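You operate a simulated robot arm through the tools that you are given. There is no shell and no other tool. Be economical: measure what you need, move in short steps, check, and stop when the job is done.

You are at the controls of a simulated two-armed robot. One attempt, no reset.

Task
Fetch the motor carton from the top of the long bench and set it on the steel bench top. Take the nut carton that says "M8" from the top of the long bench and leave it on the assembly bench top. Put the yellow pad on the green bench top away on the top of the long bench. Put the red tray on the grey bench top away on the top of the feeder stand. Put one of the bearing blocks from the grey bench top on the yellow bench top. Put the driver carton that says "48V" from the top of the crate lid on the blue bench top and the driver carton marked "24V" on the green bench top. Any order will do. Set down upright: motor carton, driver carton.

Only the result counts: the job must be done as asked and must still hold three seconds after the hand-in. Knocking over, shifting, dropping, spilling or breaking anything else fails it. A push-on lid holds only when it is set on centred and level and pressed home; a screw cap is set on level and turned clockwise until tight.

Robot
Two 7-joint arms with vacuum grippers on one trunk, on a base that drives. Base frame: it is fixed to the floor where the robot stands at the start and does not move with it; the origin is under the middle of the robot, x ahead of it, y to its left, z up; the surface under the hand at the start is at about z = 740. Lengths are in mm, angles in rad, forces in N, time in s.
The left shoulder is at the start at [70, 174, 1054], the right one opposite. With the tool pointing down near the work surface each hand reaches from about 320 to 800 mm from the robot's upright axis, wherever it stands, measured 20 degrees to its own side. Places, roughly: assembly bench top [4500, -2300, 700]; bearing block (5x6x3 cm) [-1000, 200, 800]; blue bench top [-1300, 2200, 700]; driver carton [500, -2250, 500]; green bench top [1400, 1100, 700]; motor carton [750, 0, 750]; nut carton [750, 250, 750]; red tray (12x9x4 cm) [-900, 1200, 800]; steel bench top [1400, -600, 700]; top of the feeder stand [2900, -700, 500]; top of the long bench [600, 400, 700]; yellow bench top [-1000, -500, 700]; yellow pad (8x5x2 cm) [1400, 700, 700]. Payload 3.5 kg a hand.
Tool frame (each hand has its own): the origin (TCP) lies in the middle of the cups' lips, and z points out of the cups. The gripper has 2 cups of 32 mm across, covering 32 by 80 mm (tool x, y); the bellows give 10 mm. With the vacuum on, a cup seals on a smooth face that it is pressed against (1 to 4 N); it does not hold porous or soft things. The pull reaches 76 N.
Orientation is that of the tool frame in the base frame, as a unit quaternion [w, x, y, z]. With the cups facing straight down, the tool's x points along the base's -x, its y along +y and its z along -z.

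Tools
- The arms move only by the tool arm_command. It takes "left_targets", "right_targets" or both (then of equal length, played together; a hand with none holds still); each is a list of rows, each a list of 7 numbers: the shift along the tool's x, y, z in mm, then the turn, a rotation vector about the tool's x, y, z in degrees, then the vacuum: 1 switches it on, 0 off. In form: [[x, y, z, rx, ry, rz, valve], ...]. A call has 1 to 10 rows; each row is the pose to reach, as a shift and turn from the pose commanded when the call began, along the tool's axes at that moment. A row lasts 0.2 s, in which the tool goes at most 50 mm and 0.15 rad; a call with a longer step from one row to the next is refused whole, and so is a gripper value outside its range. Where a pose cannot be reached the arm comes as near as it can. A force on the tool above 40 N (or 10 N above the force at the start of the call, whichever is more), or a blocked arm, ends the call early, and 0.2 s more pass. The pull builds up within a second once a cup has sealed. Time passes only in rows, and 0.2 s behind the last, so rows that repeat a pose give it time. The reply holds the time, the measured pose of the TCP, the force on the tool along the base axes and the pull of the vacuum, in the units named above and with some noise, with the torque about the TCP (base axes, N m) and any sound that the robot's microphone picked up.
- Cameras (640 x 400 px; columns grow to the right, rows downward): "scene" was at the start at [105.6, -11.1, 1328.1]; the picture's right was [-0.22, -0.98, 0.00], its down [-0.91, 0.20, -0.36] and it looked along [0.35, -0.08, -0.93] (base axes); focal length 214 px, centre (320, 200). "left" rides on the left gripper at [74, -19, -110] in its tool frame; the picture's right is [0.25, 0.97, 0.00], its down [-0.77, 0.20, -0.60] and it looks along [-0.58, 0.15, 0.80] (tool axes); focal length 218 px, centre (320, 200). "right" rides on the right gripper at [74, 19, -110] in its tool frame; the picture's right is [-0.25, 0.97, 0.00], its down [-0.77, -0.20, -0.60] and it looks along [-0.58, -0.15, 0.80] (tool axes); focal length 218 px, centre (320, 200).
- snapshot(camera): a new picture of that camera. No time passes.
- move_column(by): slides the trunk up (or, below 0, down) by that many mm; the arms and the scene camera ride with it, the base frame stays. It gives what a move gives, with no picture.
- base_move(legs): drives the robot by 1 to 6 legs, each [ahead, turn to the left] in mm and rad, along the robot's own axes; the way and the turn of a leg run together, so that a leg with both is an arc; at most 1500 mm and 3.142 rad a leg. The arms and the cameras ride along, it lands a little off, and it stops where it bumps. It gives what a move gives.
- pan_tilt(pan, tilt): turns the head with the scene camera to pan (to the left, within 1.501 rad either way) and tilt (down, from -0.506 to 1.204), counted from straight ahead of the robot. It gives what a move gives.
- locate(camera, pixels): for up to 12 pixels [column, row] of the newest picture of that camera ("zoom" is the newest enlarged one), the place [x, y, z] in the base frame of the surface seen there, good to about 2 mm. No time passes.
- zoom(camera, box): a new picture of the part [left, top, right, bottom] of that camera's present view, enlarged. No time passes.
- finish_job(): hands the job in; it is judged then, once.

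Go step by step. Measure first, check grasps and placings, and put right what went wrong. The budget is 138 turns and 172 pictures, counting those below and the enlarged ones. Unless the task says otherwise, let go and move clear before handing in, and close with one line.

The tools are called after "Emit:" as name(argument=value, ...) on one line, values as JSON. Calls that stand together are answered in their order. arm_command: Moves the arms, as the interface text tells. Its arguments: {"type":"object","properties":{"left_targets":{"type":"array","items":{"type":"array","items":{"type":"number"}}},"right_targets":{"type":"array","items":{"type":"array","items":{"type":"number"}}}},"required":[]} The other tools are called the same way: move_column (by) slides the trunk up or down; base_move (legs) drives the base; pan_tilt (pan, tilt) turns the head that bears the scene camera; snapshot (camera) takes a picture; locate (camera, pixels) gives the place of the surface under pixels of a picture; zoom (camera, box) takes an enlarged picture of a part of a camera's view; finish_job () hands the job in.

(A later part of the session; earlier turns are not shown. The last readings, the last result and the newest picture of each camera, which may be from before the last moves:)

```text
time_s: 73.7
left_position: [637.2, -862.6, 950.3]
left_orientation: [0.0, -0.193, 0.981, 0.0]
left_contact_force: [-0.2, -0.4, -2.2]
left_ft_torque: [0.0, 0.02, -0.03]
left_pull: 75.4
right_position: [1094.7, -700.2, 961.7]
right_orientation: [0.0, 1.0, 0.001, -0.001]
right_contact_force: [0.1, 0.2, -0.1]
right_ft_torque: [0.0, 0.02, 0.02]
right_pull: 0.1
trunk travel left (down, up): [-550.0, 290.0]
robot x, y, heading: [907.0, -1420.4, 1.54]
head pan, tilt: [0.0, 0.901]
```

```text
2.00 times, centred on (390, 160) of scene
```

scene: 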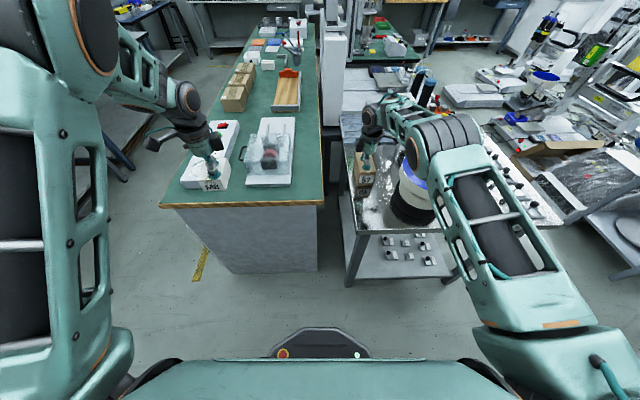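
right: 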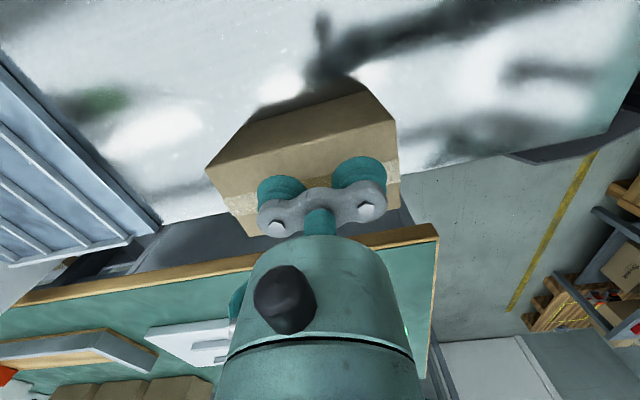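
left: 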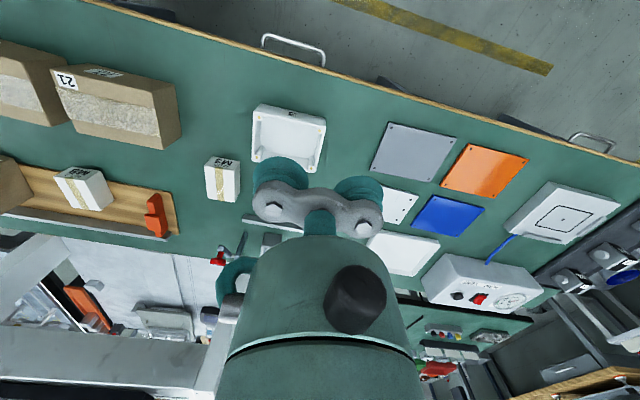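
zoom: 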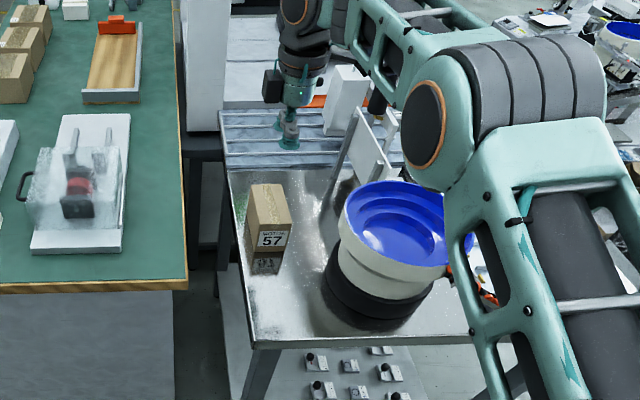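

Motor carton stands upright on the steel bench. Now retract the right hand, raise the trunk and drive down the aisle toward the assembly bench.

Emit:
arm_command(right_targets=[[10, 40, -20, 0, 0, 0, 0], [20, 80, -40, 0, 0, 0, 0], [30, 120, -40, 0, 0, 0, 0], [40, 160, -40, 0, 0, 0, 0], [50, 190, -40, 0, 0, 0, 0]])

Emit:
move_column(by=150)

Emit:
base_move(legs=[[0, -1.56], [1450, 0], [1350, 0]])

Emit:
pan_tilt(pan=-0.6, tilt=0.5)

Emit:
snapshot(camera="scene")

Emit:
pan_tilt(pan=0.0, tilt=0.5)

Emit:
snapshot(camera="scene")

```text
time_s: 74.9
left_position: [638.4, -863.2, 949.7]
left_orientation: [0.001, -0.192, 0.981, 0.0]
left_contact_force: [-0.4, 0.0, -3.1]
left_ft_torque: [-0.01, -0.03, 0.0]
left_pull: 75.7
right_position: [1147.8, -893.1, 1001.5]
right_orientation: [0.001, 1.0, 0.0, -0.001]
right_contact_force: [-0.5, 1.0, 0.2]
right_ft_torque: [0.04, -0.04, 0.02]
right_pull: 0.0
trunk travel left (down, up): [-550.0, 290.0]
robot x, y, heading: [904.6, -1417.3, 1.537]
head pan, tilt: [0.0, 0.901]
```

```text
time_s: 76.6
left_position: [637.8, -861.9, 1099.8]
left_orientation: [0.0, -0.193, 0.981, -0.001]
left_contact_force: [-0.3, -0.4, -3.3]
left_ft_torque: [-0.05, 0.0, 0.01]
left_pull: 75.6
right_position: [1146.9, -891.2, 1150.8]
right_orientation: [0.001, 1.0, 0.0, -0.001]
right_contact_force: [-0.1, 0.3, -0.1]
right_ft_torque: [0.03, -0.01, -0.02]
right_pull: 0.2
trunk travel left (down, up): [-700.0, 140.0]
robot x, y, heading: [904.8, -1421.8, 1.54]
head pan, tilt: [0.0, 0.901]
```

```text
time_s: 93.8
left_position: [4220.8, -1231.1, 1099.5]
left_orientation: [0.0, 0.565, 0.825, 0.0]
left_contact_force: [0.6, 0.4, -2.0]
left_ft_torque: [-0.04, 0.05, -0.01]
left_pull: 74.9
right_position: [4181.0, -1740.8, 1151.4]
right_orientation: [0.001, -0.701, 0.713, 0.0]
right_contact_force: [0.4, -0.1, 0.2]
right_ft_torque: [-0.02, 0.01, 0.0]
right_pull: 0.1
trunk travel left (down, up): [-700.0, 140.0]
robot x, y, heading: [3658.3, -1491.8, -0.049]
head pan, tilt: [0.0, 0.901]
```

```text
time_s: 94.8
left_position: [4219.8, -1231.5, 1099.7]
left_orientation: [0.0, 0.565, 0.825, 0.0]
left_contact_force: [-0.5, 0.0, -2.6]
left_ft_torque: [-0.03, 0.02, 0.01]
left_pull: 75.7
right_position: [4181.2, -1740.8, 1152.3]
right_orientation: [0.0, -0.701, 0.713, 0.001]
right_contact_force: [-0.7, 0.0, 0.2]
right_ft_torque: [0.01, 0.02, -0.03]
right_pull: 0.1
trunk travel left (down, up): [-700.0, 140.0]
robot x, y, heading: [3658.3, -1488.1, -0.05]
head pan, tilt: [-0.6, 0.499]
```

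```text
140 pictures are left
```

scene: 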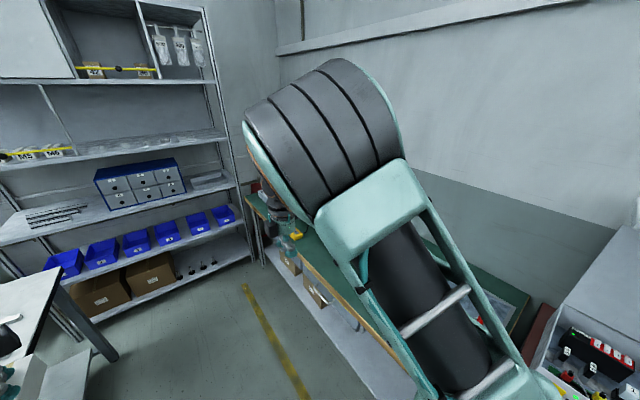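

```text
time_s: 95.8
left_position: [4219.3, -1231.9, 1099.3]
left_orientation: [0.0, 0.565, 0.825, -0.001]
left_contact_force: [-0.1, -0.5, -3.0]
left_ft_torque: [-0.03, 0.01, -0.01]
left_pull: 75.6
right_position: [4181.4, -1739.5, 1150.4]
right_orientation: [0.0, -0.701, 0.713, 0.001]
right_contact_force: [-0.9, -0.3, 0.0]
right_ft_torque: [-0.02, -0.01, 0.01]
right_pull: 0.0
trunk travel left (down, up): [-700.0, 140.0]
robot x, y, heading: [3657.1, -1490.0, -0.047]
head pan, tilt: [0.0, 0.499]
```

```text
139 pictures are left
```

scene: 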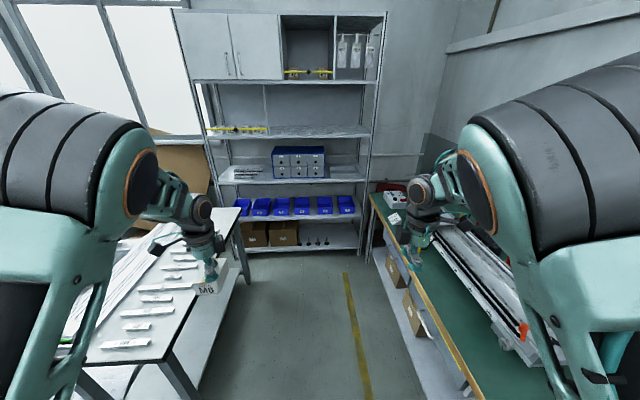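

Assembly bench is the green top at right (430–520, 200–380). Measuring its edges and free areas.

Emit:
locate(camera="scene", pixels=[[372, 194], [440, 310], [480, 395], [460, 290], [500, 355], [520, 330], [440, 230], [395, 205], [405, 260], [150, 365], [235, 215], [395, 190]])

Emit:
zoom(camera="scene", box=[360, 170, 560, 400])

```text
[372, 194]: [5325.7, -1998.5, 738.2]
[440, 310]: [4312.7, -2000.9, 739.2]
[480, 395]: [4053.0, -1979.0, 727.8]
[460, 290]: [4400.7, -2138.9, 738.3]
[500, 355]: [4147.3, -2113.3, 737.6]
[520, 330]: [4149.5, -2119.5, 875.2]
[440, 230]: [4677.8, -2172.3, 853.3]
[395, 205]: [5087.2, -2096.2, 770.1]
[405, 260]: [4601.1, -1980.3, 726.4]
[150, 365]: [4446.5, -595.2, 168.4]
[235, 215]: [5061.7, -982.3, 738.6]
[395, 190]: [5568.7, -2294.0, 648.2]
```

```text
1.74 times, centred on (460, 285) of scene
```

zoom: 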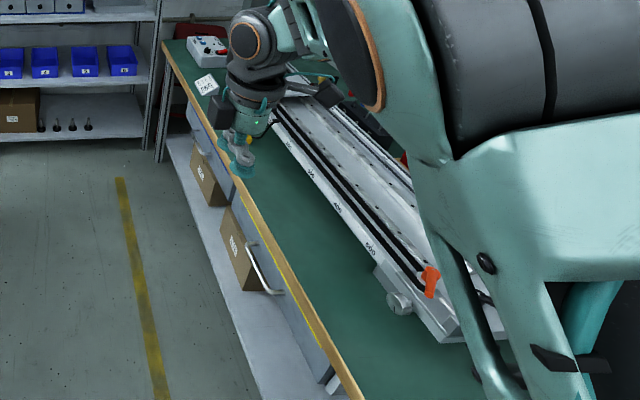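

Free strip in front of the rail is y −2000…−2120, z 738. I'll advance 350 mm, turn right to face the bench, and look down.

Emit:
base_move(legs=[[350, 0], [0, -1.52]])

Emit:
pan_tilt(pan=0.0, tilt=0.9)

Emit:
snapshot(camera="scene")

```text
time_s: 101.8
left_position: [4287.3, -2059.0, 1098.7]
left_orientation: [-0.001, 0.98, 0.199, 0.0]
left_contact_force: [0.6, 0.2, -3.3]
left_ft_torque: [0.03, 0.04, 0.01]
left_pull: 75.2
right_position: [3776.7, -2036.9, 1151.9]
right_orientation: [0.001, -0.007, 1.0, 0.0]
right_contact_force: [-0.4, 1.1, -0.2]
right_ft_torque: [-0.01, 0.0, 0.03]
right_pull: 0.0
trunk travel left (down, up): [-700.0, 140.0]
robot x, y, heading: [4011.6, -1508.1, -1.594]
head pan, tilt: [0.0, 0.499]
```

```text
time_s: 102.7
left_position: [4287.7, -2060.0, 1099.9]
left_orientation: [0.0, 0.98, 0.198, 0.0]
left_contact_force: [-0.7, -0.3, -2.5]
left_ft_torque: [0.01, 0.0, 0.04]
left_pull: 75.7
right_position: [3776.2, -2037.1, 1151.4]
right_orientation: [0.001, -0.006, 1.0, 0.0]
right_contact_force: [-0.1, 0.4, 0.0]
right_ft_torque: [0.0, 0.02, -0.03]
right_pull: 0.2
trunk travel left (down, up): [-700.0, 140.0]
robot x, y, heading: [4011.2, -1508.2, -1.591]
head pan, tilt: [0.0, 0.901]
```

```text
137 pictures are left
```

scene: 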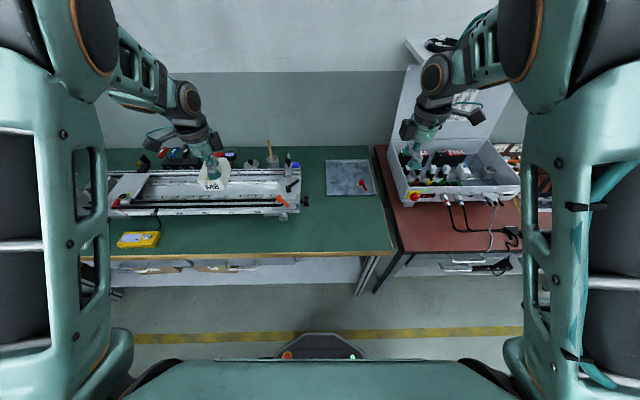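

There is open green surface around (340,225) and (230,230). Measuring.

Emit:
locate(camera="scene", pixels=[[340, 222], [390, 245], [300, 240], [340, 198], [300, 205], [230, 216], [200, 235], [265, 230], [160, 240], [330, 160]])

```text
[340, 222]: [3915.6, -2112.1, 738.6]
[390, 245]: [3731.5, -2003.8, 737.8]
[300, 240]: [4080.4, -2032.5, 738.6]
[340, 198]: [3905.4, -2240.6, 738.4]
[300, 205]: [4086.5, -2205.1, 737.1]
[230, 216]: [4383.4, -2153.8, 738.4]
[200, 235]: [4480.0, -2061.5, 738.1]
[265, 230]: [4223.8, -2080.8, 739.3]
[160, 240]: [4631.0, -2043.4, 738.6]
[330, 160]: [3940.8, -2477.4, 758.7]
```

Clear spot at (4287,−2067) with the rail beginning at y≈−2155. I'll lower the left hand straight down there with the arm only, stopping just above the surface.

Emit:
arm_command(left_targets=[[-1, 3, 40, 0, 0, 0, 1], [-3, 7.4, 85, 0, 0, 0, 1], [-3, 7.4, 130, 0, 0, 0, 1], [-3, 7.4, 175, 0, 0, 0, 1], [-3, 7.4, 220, 0, 0, 0, 1], [-3, 7.4, 260, 0, 0, 0, 1], [-3, 7.4, 290, 0, 0, 0, 1], [-3, 7.4, 305, 0, 0, 0, 1], [-3, 7.4, 305, 0, 0, 0, 1]])

Emit:
snapshot(camera="left")

Emit:
snapshot(camera="scene")

```text
time_s: 104.0
left_position: [4288.7, -2067.6, 874.1]
left_orientation: [0.001, 0.98, 0.199, 0.001]
left_contact_force: [-1.1, 8.9, 13.5]
left_ft_torque: [-1.02, -0.07, 0.02]
left_pull: 75.3
right_position: [3777.3, -2034.7, 1151.2]
right_orientation: [0.001, -0.007, 1.0, 0.001]
right_contact_force: [0.4, -1.5, -0.2]
right_ft_torque: [0.02, 0.01, 0.01]
right_pull: 0.1
trunk travel left (down, up): [-700.0, 140.0]
robot x, y, heading: [4010.9, -1506.8, -1.589]
head pan, tilt: [0.0, 0.901]
stopped in row 6 (left hand): the force on the tool passed its limit at 59 N (the readings are from after the stop); the commanded pose is now the measured one
```

```text
136 pictures are left
```

left: 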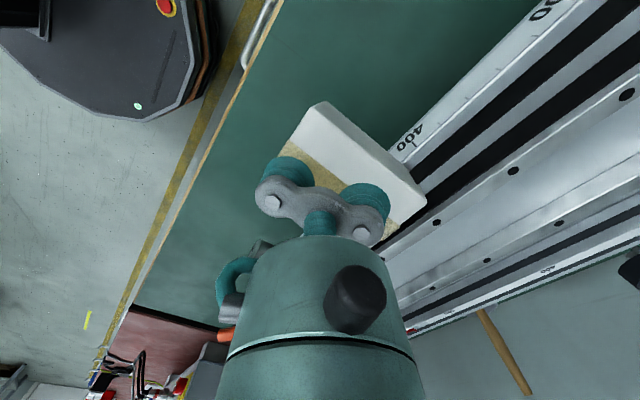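

```text
135 pictures are left
```

scene: 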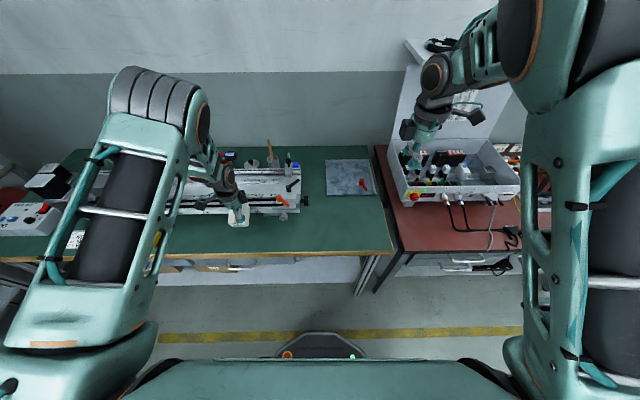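

M8's far end touched the rail (its upper edge overhangs to y≈−2105). I'll lift and move to the open area right of the rail at (3990,−2090).

Emit:
arm_command(left_targets=[[0, 0, -40, 0, 0, 0, 1], [0, 0, -85, 0, 0, 0, 1], [0, 0, -125, 0, 0, 0, 1], [-41, -14, -130, 0, 0, 0, 1], [-82, -28, -130, 0, 0, 0, 1], [-123, -42, -130, 0, 0, 0, 1], [-164, -56, -130, 0, 0, 0, 1], [-205, -70, -130, 0, 0, 0, 1], [-246, -84, -130, 0, 0, 0, 1], [-283, -96, -130, 0, 0, 0, 1]])

Emit:
snapshot(camera="scene")

Emit:
snapshot(camera="left")

```text
time_s: 106.2
left_position: [4001.2, -2098.9, 1000.3]
left_orientation: [-0.007, 0.977, 0.213, -0.007]
left_contact_force: [-0.7, 0.5, -2.8]
left_ft_torque: [-0.26, -0.03, 0.0]
left_pull: 75.9
right_position: [3776.5, -2037.0, 1149.3]
right_orientation: [0.002, -0.006, 1.0, 0.001]
right_contact_force: [-0.2, 0.0, -0.6]
right_ft_torque: [0.01, -0.01, 0.02]
right_pull: 0.0
trunk travel left (down, up): [-700.0, 140.0]
robot x, y, heading: [4008.6, -1503.2, -1.587]
head pan, tilt: [0.0, 0.901]
```

```text
134 pictures are left
```

scene: 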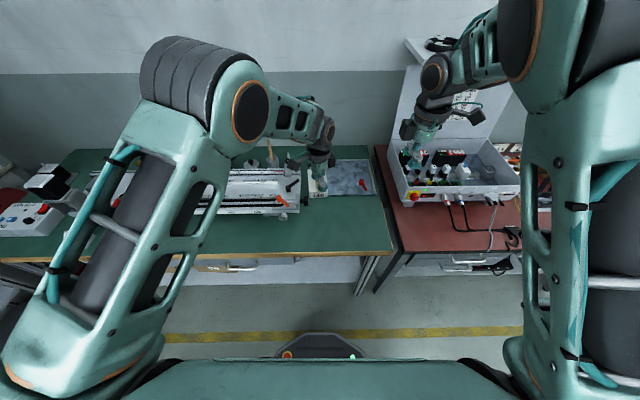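

```text
133 pictures are left
```

left: 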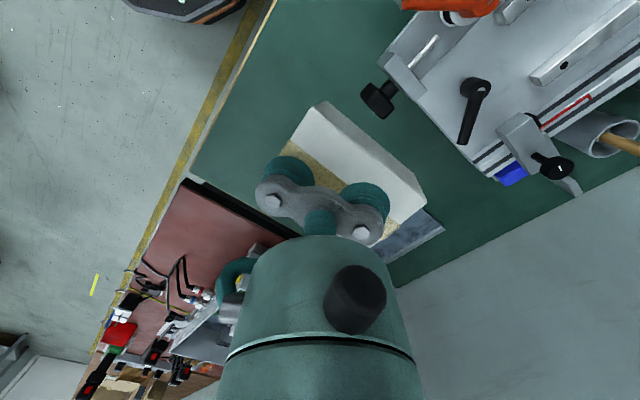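

The rail looks undisturbed; the spot under the hand is free. I'll level the ~1° tilt and lower in steps to contact.

Emit:
arm_command(left_targets=[[0, 0, 40, -0.5, 0.3, 0, 1], [0, 0, 85, -0.95, 0.62, 0, 1], [0, 0, 130, -0.95, 0.62, 0, 1], [0, 0, 175, -0.95, 0.62, 0, 1], [0, 0, 200, -0.95, 0.62, 0, 1], [0, 0, 208, -0.95, 0.62, 0, 1], [0, 0, 213, -0.95, 0.62, 0, 1], [0, 0, 217, -0.95, 0.62, 0, 1], [0, 0, 219, -0.95, 0.62, 0, 1], [0, 0, 219, -0.95, 0.62, 0, 1]])

Emit:
snapshot(camera="left")

```text
time_s: 108.1
left_position: [3994.8, -2095.2, 789.3]
left_orientation: [0.013, 0.98, 0.2, 0.005]
left_contact_force: [2.8, 1.8, 19.3]
left_ft_torque: [0.54, -0.29, -0.26]
left_pull: 75.6
right_position: [3778.2, -2036.7, 1151.3]
right_orientation: [0.001, -0.008, 1.0, 0.0]
right_contact_force: [-0.7, 0.3, -0.3]
right_ft_torque: [-0.01, 0.01, 0.01]
right_pull: 0.0
trunk travel left (down, up): [-700.0, 140.0]
robot x, y, heading: [4011.1, -1506.7, -1.587]
head pan, tilt: [0.0, 0.901]
stopped in row 9 (left hand): the force on the tool passed its limit at 43 N (the readings are from after the stop); the commanded pose is now the measured one
```

```text
132 pictures are left
```

left: 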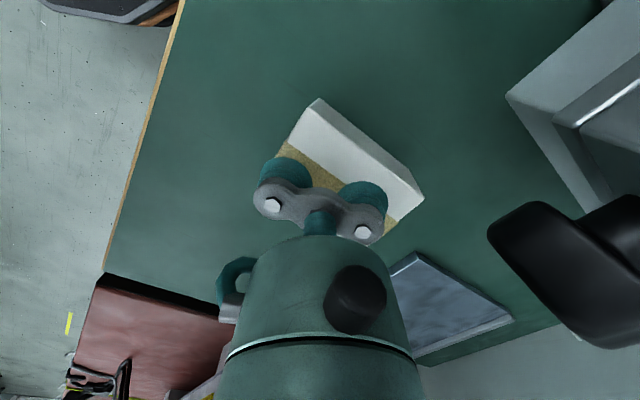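

On the bench (contact 20–43 N), box at a clear spot. Release and lift slowly.

Emit:
arm_command(left_targets=[[0, 0, -1, 0, 0, 0, 0], [0, 0, -2, 0, 0, 0, 0], [0, 0, -2, 0, 0, 0, 0], [0, 0, -3, 0, 0, 0, 0], [0, 0, -8, 0, 0, 0, 0], [0, 0, -25, 0, 0, 0, 0], [0, 0, -65, 0, 0, 0, 0], [0, 0, -110, 0, 0, 0, 0], [0, 0, -155, 0, 0, 0, 0], [0, 0, -200, 0, 0, 0, 0]])

Emit:
snapshot(camera="left")

Emit:
snapshot(camera="scene")

```text
time_s: 110.3
left_position: [3997.0, -2091.5, 983.0]
left_orientation: [0.003, 0.978, 0.209, 0.004]
left_contact_force: [-0.1, -0.4, -0.6]
left_ft_torque: [0.0, -0.01, 0.0]
left_pull: 0.1
right_position: [3779.6, -2036.0, 1151.5]
right_orientation: [0.001, -0.007, 1.0, 0.0]
right_contact_force: [0.1, 0.5, -0.1]
right_ft_torque: [0.0, -0.01, -0.04]
right_pull: 0.0
trunk travel left (down, up): [-700.0, 140.0]
robot x, y, heading: [4012.5, -1504.0, -1.586]
head pan, tilt: [0.0, 0.901]
```

```text
131 pictures are left
```

left: 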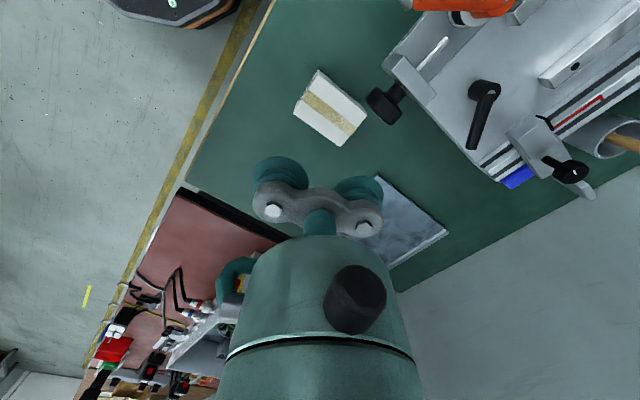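

```text
130 pictures are left
```

scene: 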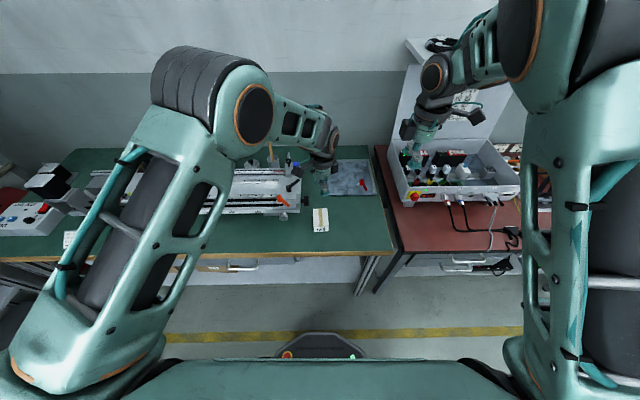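

M8 is set down well. Retract and raise the left hand, then drive back along the aisle toward the crate.

Emit:
arm_command(left_targets=[[0, 0, -40, 0, 0, 0, 0], [40, 8, -80, 0, 0, 0, 0], [85, 16, -100, 0, 0, 0, 0], [130, 26, -110, 0, 0, 0, 0], [175, 35, -120, 0, 0, 0, 0], [220, 44, -120, 0, 0, 0, 0], [262, 52, -120, 0, 0, 0, 0]])

Emit:
base_move(legs=[[0, -1.545], [1500, 0], [1400, 0]])

Emit:
pan_tilt(pan=0.5, tilt=0.6)

Emit:
snapshot(camera="scene")

```text
refused: row 2 steps farther than a row can; nothing moved
```

```text
time_s: 128.1
left_position: [528.7, -1496.6, 992.1]
left_orientation: [0.006, 0.84, -0.542, -0.008]
left_contact_force: [0.2, 0.3, 0.2]
left_ft_torque: [0.02, 0.0, 0.0]
left_pull: 0.2
right_position: [586.5, -1281.2, 1150.8]
right_orientation: [0.001, 0.7, 0.714, 0.0]
right_contact_force: [-0.5, -0.5, 0.0]
right_ft_torque: [0.01, -0.03, -0.02]
right_pull: 0.1
trunk travel left (down, up): [-700.0, 140.0]
robot x, y, heading: [1113.5, -1512.8, 3.126]
head pan, tilt: [0.0, 0.901]
```

```text
time_s: 129.0
left_position: [527.7, -1497.5, 992.0]
left_orientation: [0.005, 0.842, -0.54, -0.007]
left_contact_force: [-0.4, 0.7, 0.0]
left_ft_torque: [0.0, 0.01, 0.02]
left_pull: 0.1
right_position: [586.1, -1279.6, 1150.9]
right_orientation: [0.001, 0.7, 0.714, 0.0]
right_contact_force: [-1.3, 0.0, 0.0]
right_ft_torque: [-0.02, -0.01, -0.01]
right_pull: 0.1
trunk travel left (down, up): [-700.0, 140.0]
robot x, y, heading: [1120.1, -1511.5, 3.13]
head pan, tilt: [0.499, 0.6]
```

```text
129 pictures are left
```

scene: 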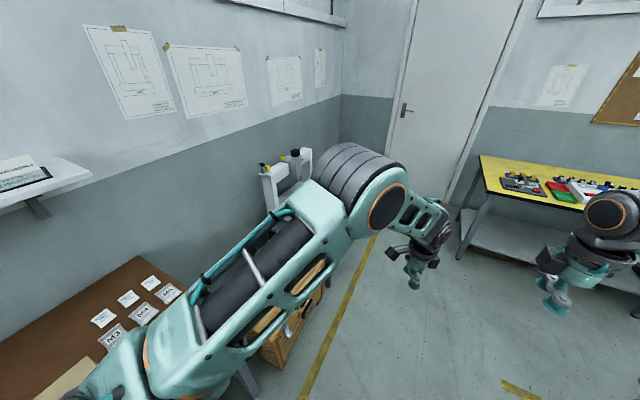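

The arm retract was refused but the drive went fine with no contact. Continue to beside the crate and turn to face it.

Emit:
base_move(legs=[[600, 0], [0, 1.583]])

Emit:
pan_tilt(pan=0.0, tilt=0.9)

Emit:
snapshot(camera="scene")

```text
time_s: 136.3
left_position: [526.7, -2091.9, 992.4]
left_orientation: [0.008, 0.972, 0.234, -0.001]
left_contact_force: [-0.6, 0.0, -0.1]
left_ft_torque: [-0.01, 0.0, 0.01]
left_pull: 0.1
right_position: [305.1, -2043.7, 1150.6]
right_orientation: [0.001, -0.032, 0.999, 0.0]
right_contact_force: [0.1, -0.6, -0.5]
right_ft_torque: [0.0, -0.01, 0.01]
right_pull: 0.0
trunk travel left (down, up): [-700.0, 140.0]
robot x, y, heading: [513.4, -1504.3, -1.533]
head pan, tilt: [0.499, 0.6]
```

```text
time_s: 137.3
left_position: [528.1, -2093.6, 992.6]
left_orientation: [0.009, 0.972, 0.235, -0.002]
left_contact_force: [0.2, -0.4, -0.4]
left_ft_torque: [0.01, 0.02, 0.0]
left_pull: 0.1
right_position: [306.3, -2042.7, 1150.8]
right_orientation: [0.001, -0.032, 0.999, 0.002]
right_contact_force: [-0.3, -0.8, 0.2]
right_ft_torque: [0.01, 0.02, -0.01]
right_pull: 0.2
trunk travel left (down, up): [-700.0, 140.0]
robot x, y, heading: [514.5, -1501.0, -1.54]
head pan, tilt: [0.0, 0.901]
```

```text
128 pictures are left
```

scene: 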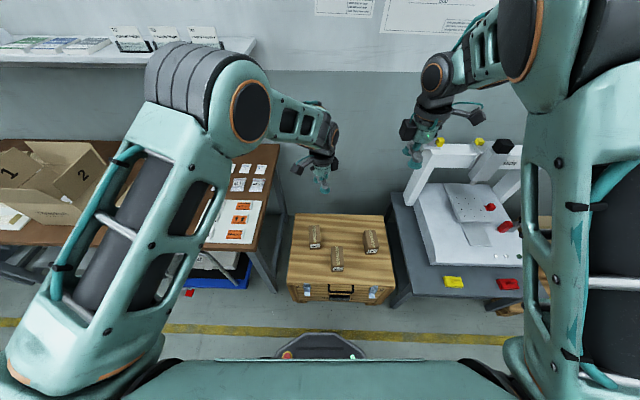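

Emit:
zoom(camera="scene", box=[280, 205, 410, 305])

Emit:
locate(camera="scene", pixels=[[315, 240], [338, 262], [371, 240], [300, 270], [440, 150], [390, 240]])

```text
4.00 times, centred on (345, 255) of scene
```

zoom: 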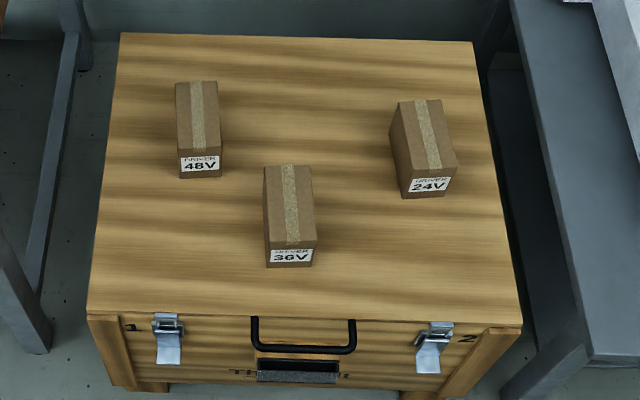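

```text
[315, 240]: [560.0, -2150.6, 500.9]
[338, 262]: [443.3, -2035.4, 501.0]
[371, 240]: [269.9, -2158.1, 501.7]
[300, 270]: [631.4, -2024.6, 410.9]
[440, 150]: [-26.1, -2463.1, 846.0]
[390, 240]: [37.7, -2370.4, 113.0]
```

48V is at left (zoom 198,115), 24V at right (425,135). Measuring top corners; left hand takes 48V, right hand takes 24V.

Emit:
locate(camera="zoom", pixels=[[179, 86], [213, 84], [218, 144], [184, 149], [198, 115], [202, 175], [402, 105], [437, 102], [453, 164], [413, 171], [424, 135], [425, 194]])

```text
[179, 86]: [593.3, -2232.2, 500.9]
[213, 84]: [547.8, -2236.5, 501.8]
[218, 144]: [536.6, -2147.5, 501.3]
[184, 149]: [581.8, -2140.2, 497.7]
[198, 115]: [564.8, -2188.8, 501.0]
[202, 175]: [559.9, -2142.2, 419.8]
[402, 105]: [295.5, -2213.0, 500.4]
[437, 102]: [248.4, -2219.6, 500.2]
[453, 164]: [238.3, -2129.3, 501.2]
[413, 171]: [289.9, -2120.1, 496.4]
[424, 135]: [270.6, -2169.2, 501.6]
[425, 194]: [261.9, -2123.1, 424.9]
```

48V: centre (565,−2189), 24V: centre (268,−2170), tops z 501. Position both hands above them at height, then check elbow clearance before lowering the trunk.

Emit:
arm_command(left_targets=[[-3.5, 34, 0, 0.3, 0.2, 6.6, 0], [-7, 68, 0, 0.6, 0.3, 13.2, 0], [-10.3, 102.5, 0, 0.94, 0.48, 19.8, 0], [-10.3, 102.5, 0, 0.94, 0.48, 19.8, 0]], right_targets=[[15, -41, 10, 0, 0, -0.4, 0], [30, -82, 20, 0, 0, -0.8, 0], [46, -124, 50, 0, 0, -1.3, 0], [46, -124, 80, 0, 0, -1.3, 0]])

Emit:
snapshot(camera="scene")

Emit:
locate(camera="scene", pixels=[[150, 100], [170, 200], [60, 300], [220, 100], [500, 60], [530, 200], [440, 90], [120, 230]])

```text
refused: row 3 steps farther than a row can; nothing moved
```

```text
126 pictures are left
```

scene: 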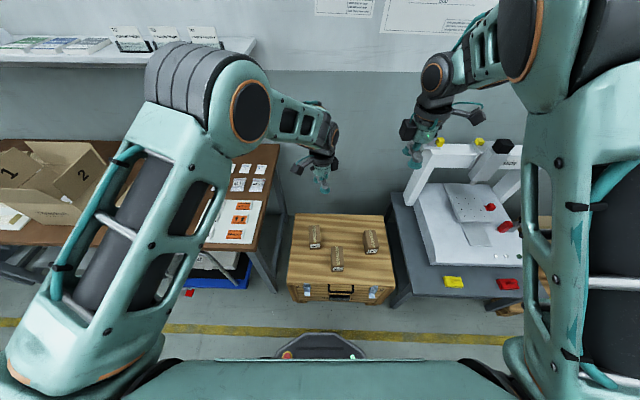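

```text
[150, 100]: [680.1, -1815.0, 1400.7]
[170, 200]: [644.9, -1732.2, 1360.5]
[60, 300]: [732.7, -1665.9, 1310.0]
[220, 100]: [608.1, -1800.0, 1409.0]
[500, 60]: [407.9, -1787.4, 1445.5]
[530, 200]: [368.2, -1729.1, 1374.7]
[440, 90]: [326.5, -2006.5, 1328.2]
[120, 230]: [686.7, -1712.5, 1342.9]
```

Elbows sit at z≈1400 and within x 330–730, so lowering is safe. Retry the aligned move with smaller steps, then lower the trunk 390.

Emit:
arm_command(left_targets=[[-3.5, 34, 0, 0.3, 0.2, 6.6, 0], [-7, 68, 0, 0.6, 0.3, 13.2, 0], [-10.3, 102.5, 0, 0.94, 0.48, 19.8, 0], [-10.3, 102.5, 0, 0.94, 0.48, 19.8, 0], [-10.3, 102.5, 0, 0.94, 0.48, 19.8, 0]], right_targets=[[12, -33, 20, 0, 0, -0.4, 0], [24, -66, 40, 0, 0, -0.8, 0], [36, -99, 60, 0, 0, -1.3, 0], [46, -124, 90, 0, 0, -1.3, 0], [46, -124, 130, 0, 0, -1.3, 0]])

Emit:
move_column(by=-390)

Emit:
snapshot(camera="scene")

```text
time_s: 138.5
left_position: [566.2, -2188.5, 993.9]
left_orientation: [0.0, 0.998, 0.064, 0.004]
left_contact_force: [0.7, -0.8, -0.2]
left_ft_torque: [-0.03, 0.0, 0.05]
left_pull: 0.0
right_position: [271.2, -2168.7, 1021.5]
right_orientation: [0.001, -0.044, 0.999, 0.001]
right_contact_force: [0.4, -0.4, -0.1]
right_ft_torque: [0.0, 0.02, -0.03]
right_pull: 0.0
trunk travel left (down, up): [-700.0, 140.0]
robot x, y, heading: [512.1, -1500.1, -1.537]
head pan, tilt: [0.0, 0.901]
```

```text
time_s: 142.2
left_position: [566.3, -2188.8, 604.3]
left_orientation: [0.0, 0.998, 0.064, 0.002]
left_contact_force: [0.1, -0.2, 0.2]
left_ft_torque: [-0.01, -0.01, 0.0]
left_pull: 0.1
right_position: [269.4, -2168.5, 630.7]
right_orientation: [0.002, -0.043, 0.999, 0.001]
right_contact_force: [0.7, 0.5, 0.5]
right_ft_torque: [0.0, -0.03, 0.02]
right_pull: 0.0
trunk travel left (down, up): [-310.0, 530.0]
robot x, y, heading: [515.6, -1503.4, -1.539]
head pan, tilt: [0.0, 0.901]
```

```text
125 pictures are left
```

scene: 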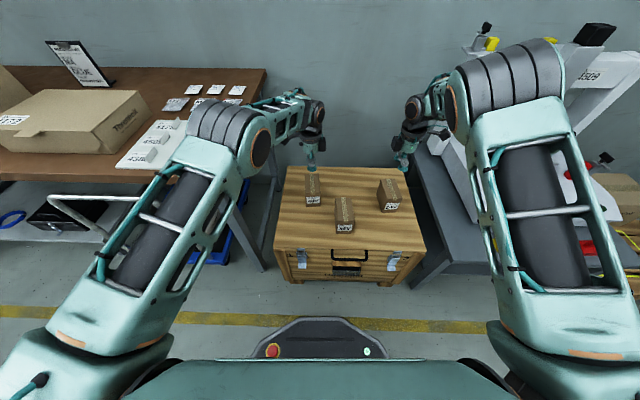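

Hands are above 48V and 24V. Descend onto both with vacuum.

Emit:
arm_command(left_targets=[[0, 0, 35, 0, 0, 0, 0], [0, 0, 65, 0, 0, 0, 0], [0, 0, 85, 0, 0, 0, 1], [0, 0, 95, 0, 0, 0, 1], [0, 0, 101, 0, 0, 0, 1], [0, 0, 104, 0, 0, 0, 1], [0, 0, 106, 0, 0, 0, 1], [0, 0, 106, 0, 0, 0, 1], [0, 0, 106, 0, 0, 0, 1], [0, 0, 106, 0, 0, 0, 1]], right_targets=[[0, 0, 40, 0, 0, 0, 0], [0, 0, 80, 0, 0, 0, 0], [0, 0, 110, 0, 0, 0, 1], [0, 0, 121, 0, 0, 0, 1], [0, 0, 127, 0, 0, 0, 1], [0, 0, 130, 0, 0, 0, 1], [0, 0, 133, 0, 0, 0, 1], [0, 0, 133, 0, 0, 0, 1], [0, 0, 133, 0, 0, 0, 1], [0, 0, 133, 0, 0, 0, 1]])

Emit:
zoom(camera="scene", box=[260, 80, 460, 290])

```text
time_s: 144.4
left_position: [565.8, -2186.7, 501.9]
left_orientation: [0.002, 0.998, 0.064, 0.002]
left_contact_force: [-2.2, -7.6, 16.8]
left_ft_torque: [-0.2, 0.14, 0.02]
left_pull: 75.5
right_position: [270.9, -2166.6, 503.1]
right_orientation: [0.0, -0.044, 0.999, -0.001]
right_contact_force: [0.4, -5.1, 8.3]
right_ft_torque: [0.12, 0.04, 0.03]
right_pull: 75.6
trunk travel left (down, up): [-310.0, 530.0]
robot x, y, heading: [513.9, -1505.2, -1.537]
head pan, tilt: [0.0, 0.901]
```

```text
1.90 times, centred on (360, 185) of scene
```

zoom: 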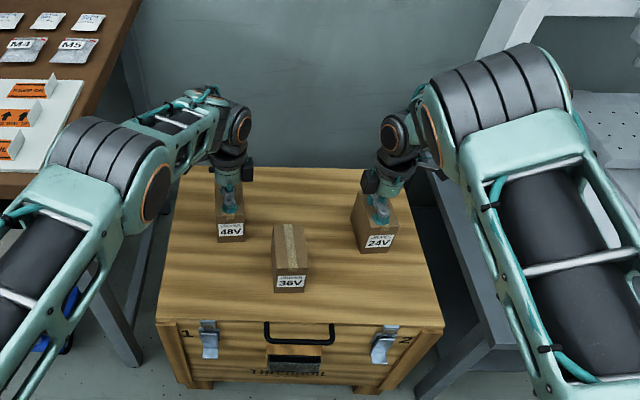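

Both sealed. Raise the trunk 480, then draw the hands back.

Emit:
move_column(by=480)

Emit:
arm_command(left_targets=[[25, -22, 0, 0, 0, 0, 1], [50, -44, 0, 0, 0, 0, 1], [75, -66, 0, 0, 0, 0, 1], [100, -88, 0, 0, 0, 0, 1], [125, -110, 0, 0, 0, 0, 1], [150, -130, 0, 0, 0, 0, 1]], right_targets=[[0, 22, 0, 0, 0, 0, 1], [0, 44, 0, 0, 0, 0, 1], [0, 66, 0, 0, 0, 0, 1], [0, 88, 0, 0, 0, 0, 1], [0, 110, 0, 0, 0, 0, 1], [0, 130, 0, 0, 0, 0, 1]])

Emit:
snapshot(camera="scene")

```text
refused: 480 is not a number from -400 to 400
```

```text
time_s: 145.8
left_position: [698.7, -2038.8, 498.8]
left_orientation: [0.001, 0.998, 0.064, 0.002]
left_contact_force: [-2.2, -4.5, 11.1]
left_ft_torque: [-0.22, 0.28, 0.16]
left_pull: 75.4
right_position: [259.7, -2038.0, 500.0]
right_orientation: [0.0, -0.045, 0.999, 0.0]
right_contact_force: [1.9, -3.4, 20.6]
right_ft_torque: [-0.26, 0.06, -0.14]
right_pull: 75.5
trunk travel left (down, up): [-310.0, 530.0]
robot x, y, heading: [517.3, -1499.5, -1.538]
head pan, tilt: [0.0, 0.901]
```

```text
123 pictures are left
```

scene: 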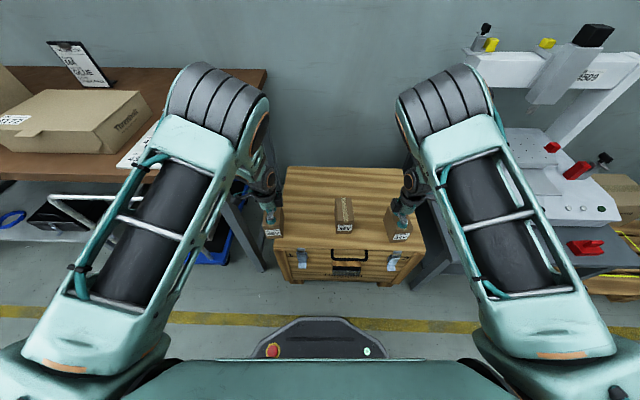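

The trunk move was over limit, so the cartons were dragged across the lid, but they're still sealed and the 36V carton is untouched. Raise the trunk 400 now.

Emit:
move_column(by=400)

Emit:
snapshot(camera="scene")

Emit:
snapshot(camera="left")

Emit:
snapshot(camera="right")

```text
time_s: 147.1
left_position: [690.1, -2036.6, 578.8]
left_orientation: [-0.006, 0.998, 0.06, -0.004]
left_contact_force: [-2.9, -3.5, -11.9]
left_ft_torque: [0.31, 0.41, -0.26]
left_pull: 75.6
right_position: [258.0, -2039.4, 584.1]
right_orientation: [0.001, -0.042, 0.999, 0.001]
right_contact_force: [0.4, -0.2, -3.3]
right_ft_torque: [0.0, 0.0, 0.0]
right_pull: 75.7
trunk travel left (down, up): [-396.0, 444.0]
robot x, y, heading: [513.5, -1499.5, -1.538]
head pan, tilt: [0.0, 0.901]
stopped: the force on the tool passed its limit at 80 N (the readings are from after the stop); the commanded pose is now the measured one
```

```text
122 pictures are left
```

scene: 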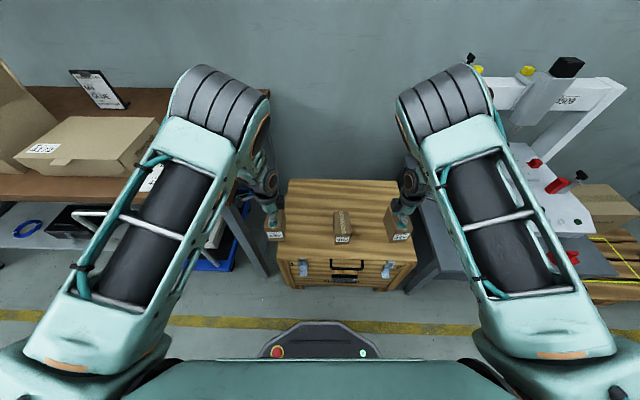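

```text
121 pictures are left
```

left: 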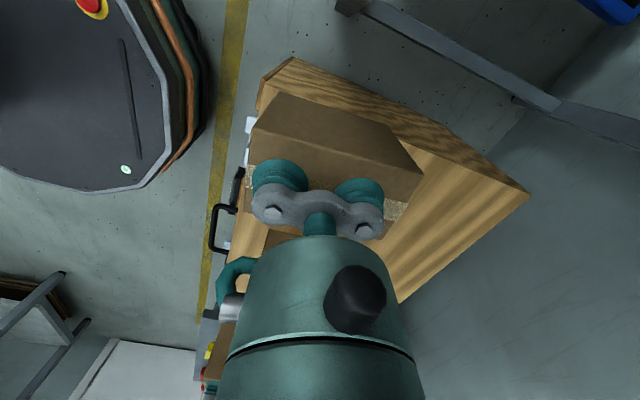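

```text
120 pictures are left
```

right: 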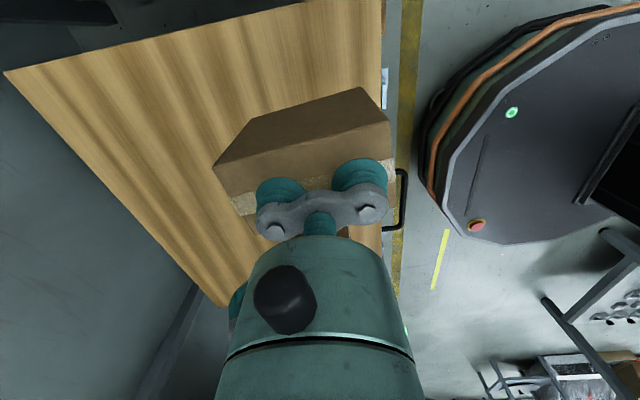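

The left hand caught something above it on rising — probably the wooden bench's edge near x≈770 against its camera. I'll drop slightly, shift the left hand 130 mm toward −x, then check.

Emit:
arm_command(left_targets=[[0, 0, 15, 0, 0, 0, 1], [-40, 0, 15, 0, 0, 0, 1], [-85, 0, 15, 0, 0, 0, 1], [-130, 0, 10, 0, 0, 0, 1], [-130, 0, 0, 0, 0, 0, 1]])

Emit:
snapshot(camera="scene")

Emit:
locate(camera="scene", pixels=[[230, 240], [200, 200], [262, 170], [60, 215], [170, 150], [345, 215], [275, 235]])

```text
time_s: 148.3
left_position: [563.1, -2052.2, 579.8]
left_orientation: [-0.007, 0.998, 0.062, -0.005]
left_contact_force: [1.0, 0.5, -2.4]
left_ft_torque: [0.01, 0.0, -0.01]
left_pull: 75.2
right_position: [258.7, -2038.8, 584.8]
right_orientation: [0.001, -0.042, 0.999, 0.001]
right_contact_force: [0.2, 0.4, -2.7]
right_ft_torque: [0.02, -0.03, 0.03]
right_pull: 75.4
trunk travel left (down, up): [-396.0, 444.0]
robot x, y, heading: [512.9, -1503.4, -1.544]
head pan, tilt: [0.0, 0.901]
```

```text
119 pictures are left
```

scene: 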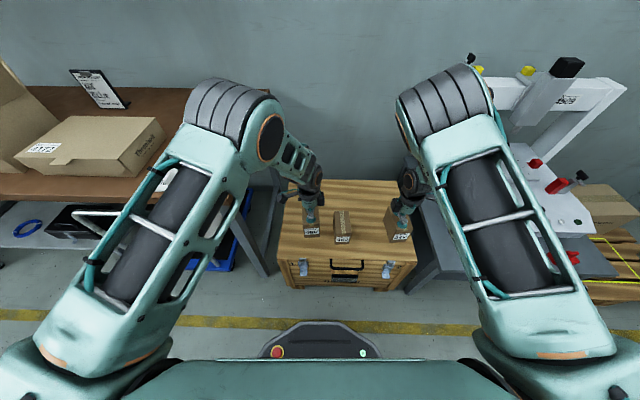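

```text
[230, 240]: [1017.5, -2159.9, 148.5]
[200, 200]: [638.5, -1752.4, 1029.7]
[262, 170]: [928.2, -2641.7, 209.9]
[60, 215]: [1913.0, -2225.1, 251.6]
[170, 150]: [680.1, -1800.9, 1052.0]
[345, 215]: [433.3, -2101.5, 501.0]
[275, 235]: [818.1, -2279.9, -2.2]
```

Free now (weight −2.4 N). Raise the trunk 400.

Emit:
move_column(by=390)

Emit:
snapshot(camera="scene")

Emit:
snapshot(camera="left")

```text
time_s: 152.1
left_position: [563.3, -2054.0, 970.2]
left_orientation: [-0.007, 0.998, 0.062, -0.004]
left_contact_force: [-0.6, 0.9, -2.8]
left_ft_torque: [0.06, 0.0, 0.01]
left_pull: 75.3
right_position: [258.0, -2038.9, 974.0]
right_orientation: [0.001, -0.042, 0.999, 0.001]
right_contact_force: [-1.1, 0.4, -3.5]
right_ft_torque: [0.01, 0.01, 0.02]
right_pull: 75.2
trunk travel left (down, up): [-786.0, 54.0]
robot x, y, heading: [516.3, -1504.6, -1.542]
head pan, tilt: [0.0, 0.901]
```

```text
118 pictures are left
```

scene: 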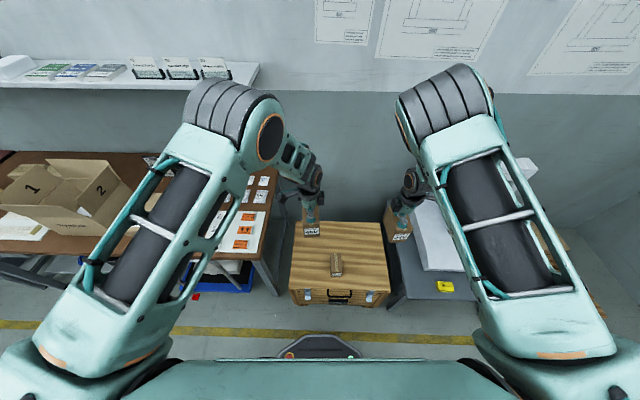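

```text
117 pictures are left
```

left: 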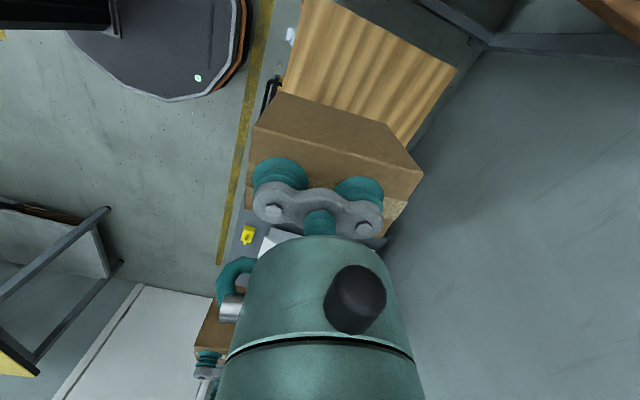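

Both cartons hang safely. From the early views I compute the west aisle runs x≈−550…335; I'll drive through it at x≈−110 toward the blue bench, stopping midway to check.

Emit:
base_move(legs=[[0, -1.6], [626, 0], [0, -1.571], [1200, 0]])

Emit:
pan_tilt(pan=0.0, tilt=0.4)

Emit:
snapshot(camera="scene")

```text
time_s: 169.1
left_position: [-14.9, 269.5, 970.7]
left_orientation: [0.005, -0.009, 1.0, -0.006]
left_contact_force: [0.2, 0.2, -2.7]
left_ft_torque: [-0.04, -0.01, -0.01]
left_pull: 75.5
right_position: [286.9, 222.6, 974.7]
right_orientation: [0.001, 1.0, -0.012, -0.001]
right_contact_force: [-0.8, 0.0, -2.2]
right_ft_torque: [-0.03, 0.01, -0.01]
right_pull: 75.4
trunk travel left (down, up): [-786.0, 54.0]
robot x, y, heading: [-21.2, -282.8, 1.491]
head pan, tilt: [0.0, 0.901]
```

```text
time_s: 170.1
left_position: [-17.9, 270.7, 970.5]
left_orientation: [0.005, -0.009, 1.0, -0.007]
left_contact_force: [-0.2, 0.6, -3.6]
left_ft_torque: [0.0, 0.0, 0.03]
left_pull: 75.2
right_position: [285.4, 223.2, 974.0]
right_orientation: [0.0, 1.0, -0.014, -0.001]
right_contact_force: [0.4, 1.1, -2.2]
right_ft_torque: [-0.01, 0.02, 0.0]
right_pull: 75.0
trunk travel left (down, up): [-786.0, 54.0]
robot x, y, heading: [-25.1, -283.6, 1.492]
head pan, tilt: [0.0, 0.4]
```

```text
116 pictures are left
```

scene: 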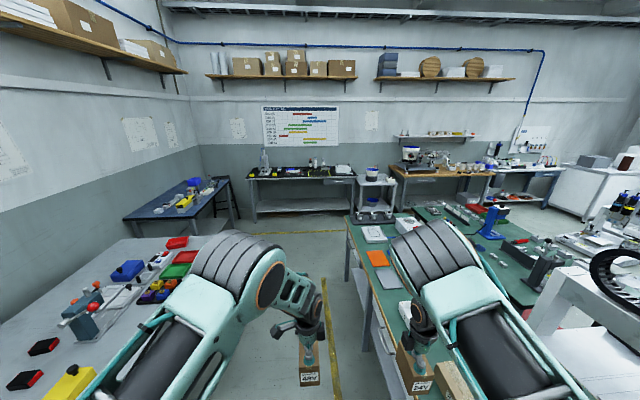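

We're in the aisle, a bit right. I'll measure the blue bench, long bench north end, and green bench here.

Emit:
locate(camera="scene", pixels=[[165, 222], [225, 182], [200, 245], [347, 220], [270, 232], [425, 208], [470, 200], [560, 260], [500, 250], [180, 205], [30, 295], [110, 310]])

Emit:
zoom(camera="scene", box=[0, 150, 260, 390])

Emit:
zoom(camera="scene", box=[340, 150, 640, 330])

```text
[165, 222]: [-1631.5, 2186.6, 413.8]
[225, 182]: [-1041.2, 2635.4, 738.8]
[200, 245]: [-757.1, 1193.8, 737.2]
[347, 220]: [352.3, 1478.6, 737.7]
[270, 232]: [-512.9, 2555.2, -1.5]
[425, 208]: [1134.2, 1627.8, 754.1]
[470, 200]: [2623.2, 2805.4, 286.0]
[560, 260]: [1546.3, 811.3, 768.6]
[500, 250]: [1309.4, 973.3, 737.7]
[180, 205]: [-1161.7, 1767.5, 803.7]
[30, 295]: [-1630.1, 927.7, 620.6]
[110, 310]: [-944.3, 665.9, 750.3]
```

```text
1.67 times, centred on (130, 270) of scene
```

zoom: 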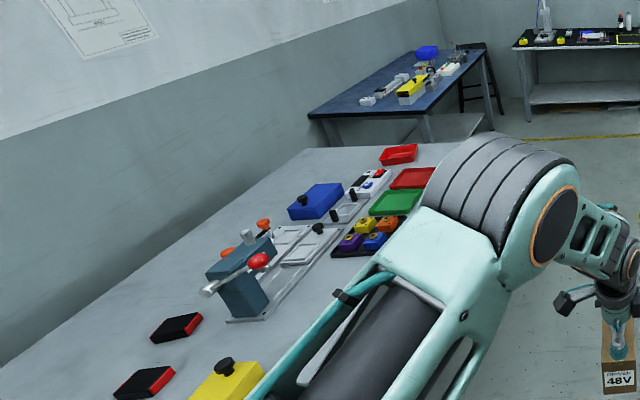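

```text
2.13 times, centred on (490, 240) of scene
```

zoom: 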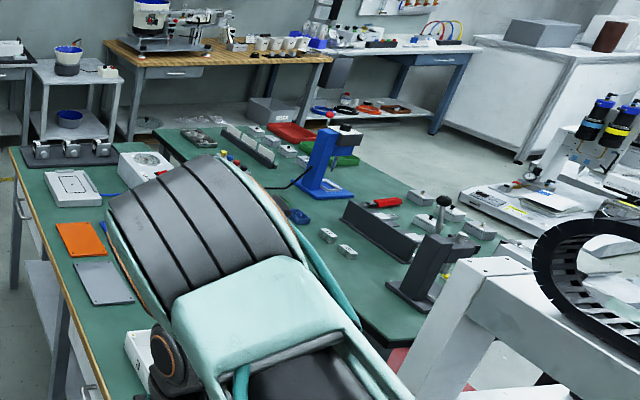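

Continue north with a small left correction, then turn left to face the blue bench and look.

Emit:
base_move(legs=[[0, 0.2], [1200, 0], [1100, 0], [0, 1.45]])

Emit:
pan_tilt(pan=0.0, tilt=0.75)

Emit:
snapshot(camera="scene")

```text
time_s: 185.6
left_position: [-874.4, 1952.7, 971.8]
left_orientation: [-0.009, 0.74, -0.672, 0.002]
left_contact_force: [-0.5, -0.8, -3.0]
left_ft_torque: [0.01, -0.06, -0.01]
left_pull: 75.4
right_position: [-848.4, 2258.3, 975.5]
right_orientation: [0.001, 0.688, 0.725, 0.0]
right_contact_force: [-0.3, -0.4, -2.8]
right_ft_torque: [-0.01, -0.01, 0.0]
right_pull: 75.2
trunk travel left (down, up): [-786.0, 54.0]
robot x, y, heading: [-321.3, 1980.0, 3.135]
head pan, tilt: [0.0, 0.4]
```

```text
time_s: 186.4
left_position: [-872.8, 1952.1, 970.1]
left_orientation: [-0.009, 0.739, -0.673, 0.001]
left_contact_force: [-0.6, 0.6, -2.9]
left_ft_torque: [-0.03, -0.03, 0.04]
left_pull: 76.1
right_position: [-847.6, 2258.2, 972.6]
right_orientation: [0.001, 0.689, 0.725, 0.0]
right_contact_force: [0.1, 0.8, -3.5]
right_ft_torque: [0.05, -0.01, 0.01]
right_pull: 75.7
trunk travel left (down, up): [-786.0, 54.0]
robot x, y, heading: [-322.0, 1982.0, 3.137]
head pan, tilt: [0.0, 0.75]
```

```text
113 pictures are left
```

scene: 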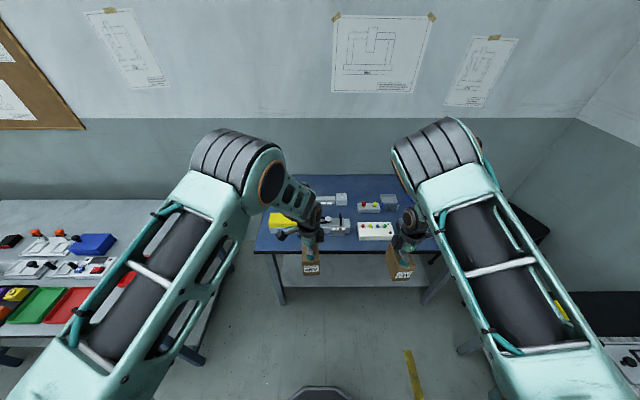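

Blue bench ahead, front edge at row ~250. Measuring its edge and objects.

Emit:
zoom(camera="scene", box=[230, 160, 460, 310])

Emit:
locate(camera="zoom", pixels=[[80, 245], [300, 240], [400, 245], [290, 150], [330, 170], [420, 180], [270, 50], [130, 160], [350, 220], [560, 200], [240, 210], [180, 235]])

```text
2.67 times, centred on (345, 235) of scene
```

zoom: 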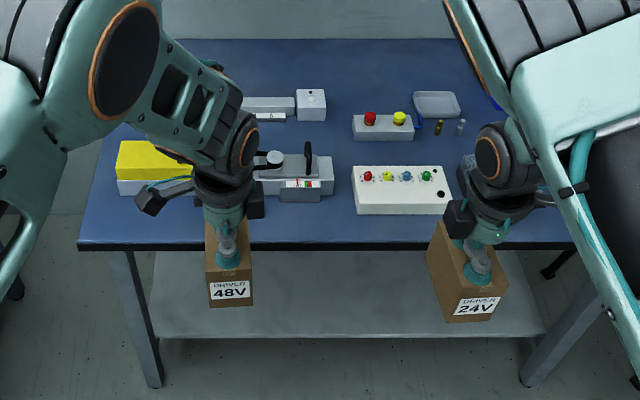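

```text
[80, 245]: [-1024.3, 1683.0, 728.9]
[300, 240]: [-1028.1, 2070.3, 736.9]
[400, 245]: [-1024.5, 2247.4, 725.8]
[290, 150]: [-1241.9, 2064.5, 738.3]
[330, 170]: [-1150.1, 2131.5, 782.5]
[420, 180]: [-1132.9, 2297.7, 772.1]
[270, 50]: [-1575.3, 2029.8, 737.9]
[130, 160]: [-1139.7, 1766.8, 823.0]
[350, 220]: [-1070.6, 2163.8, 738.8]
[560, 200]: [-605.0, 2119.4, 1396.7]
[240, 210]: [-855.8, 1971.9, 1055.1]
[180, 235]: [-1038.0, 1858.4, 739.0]
```

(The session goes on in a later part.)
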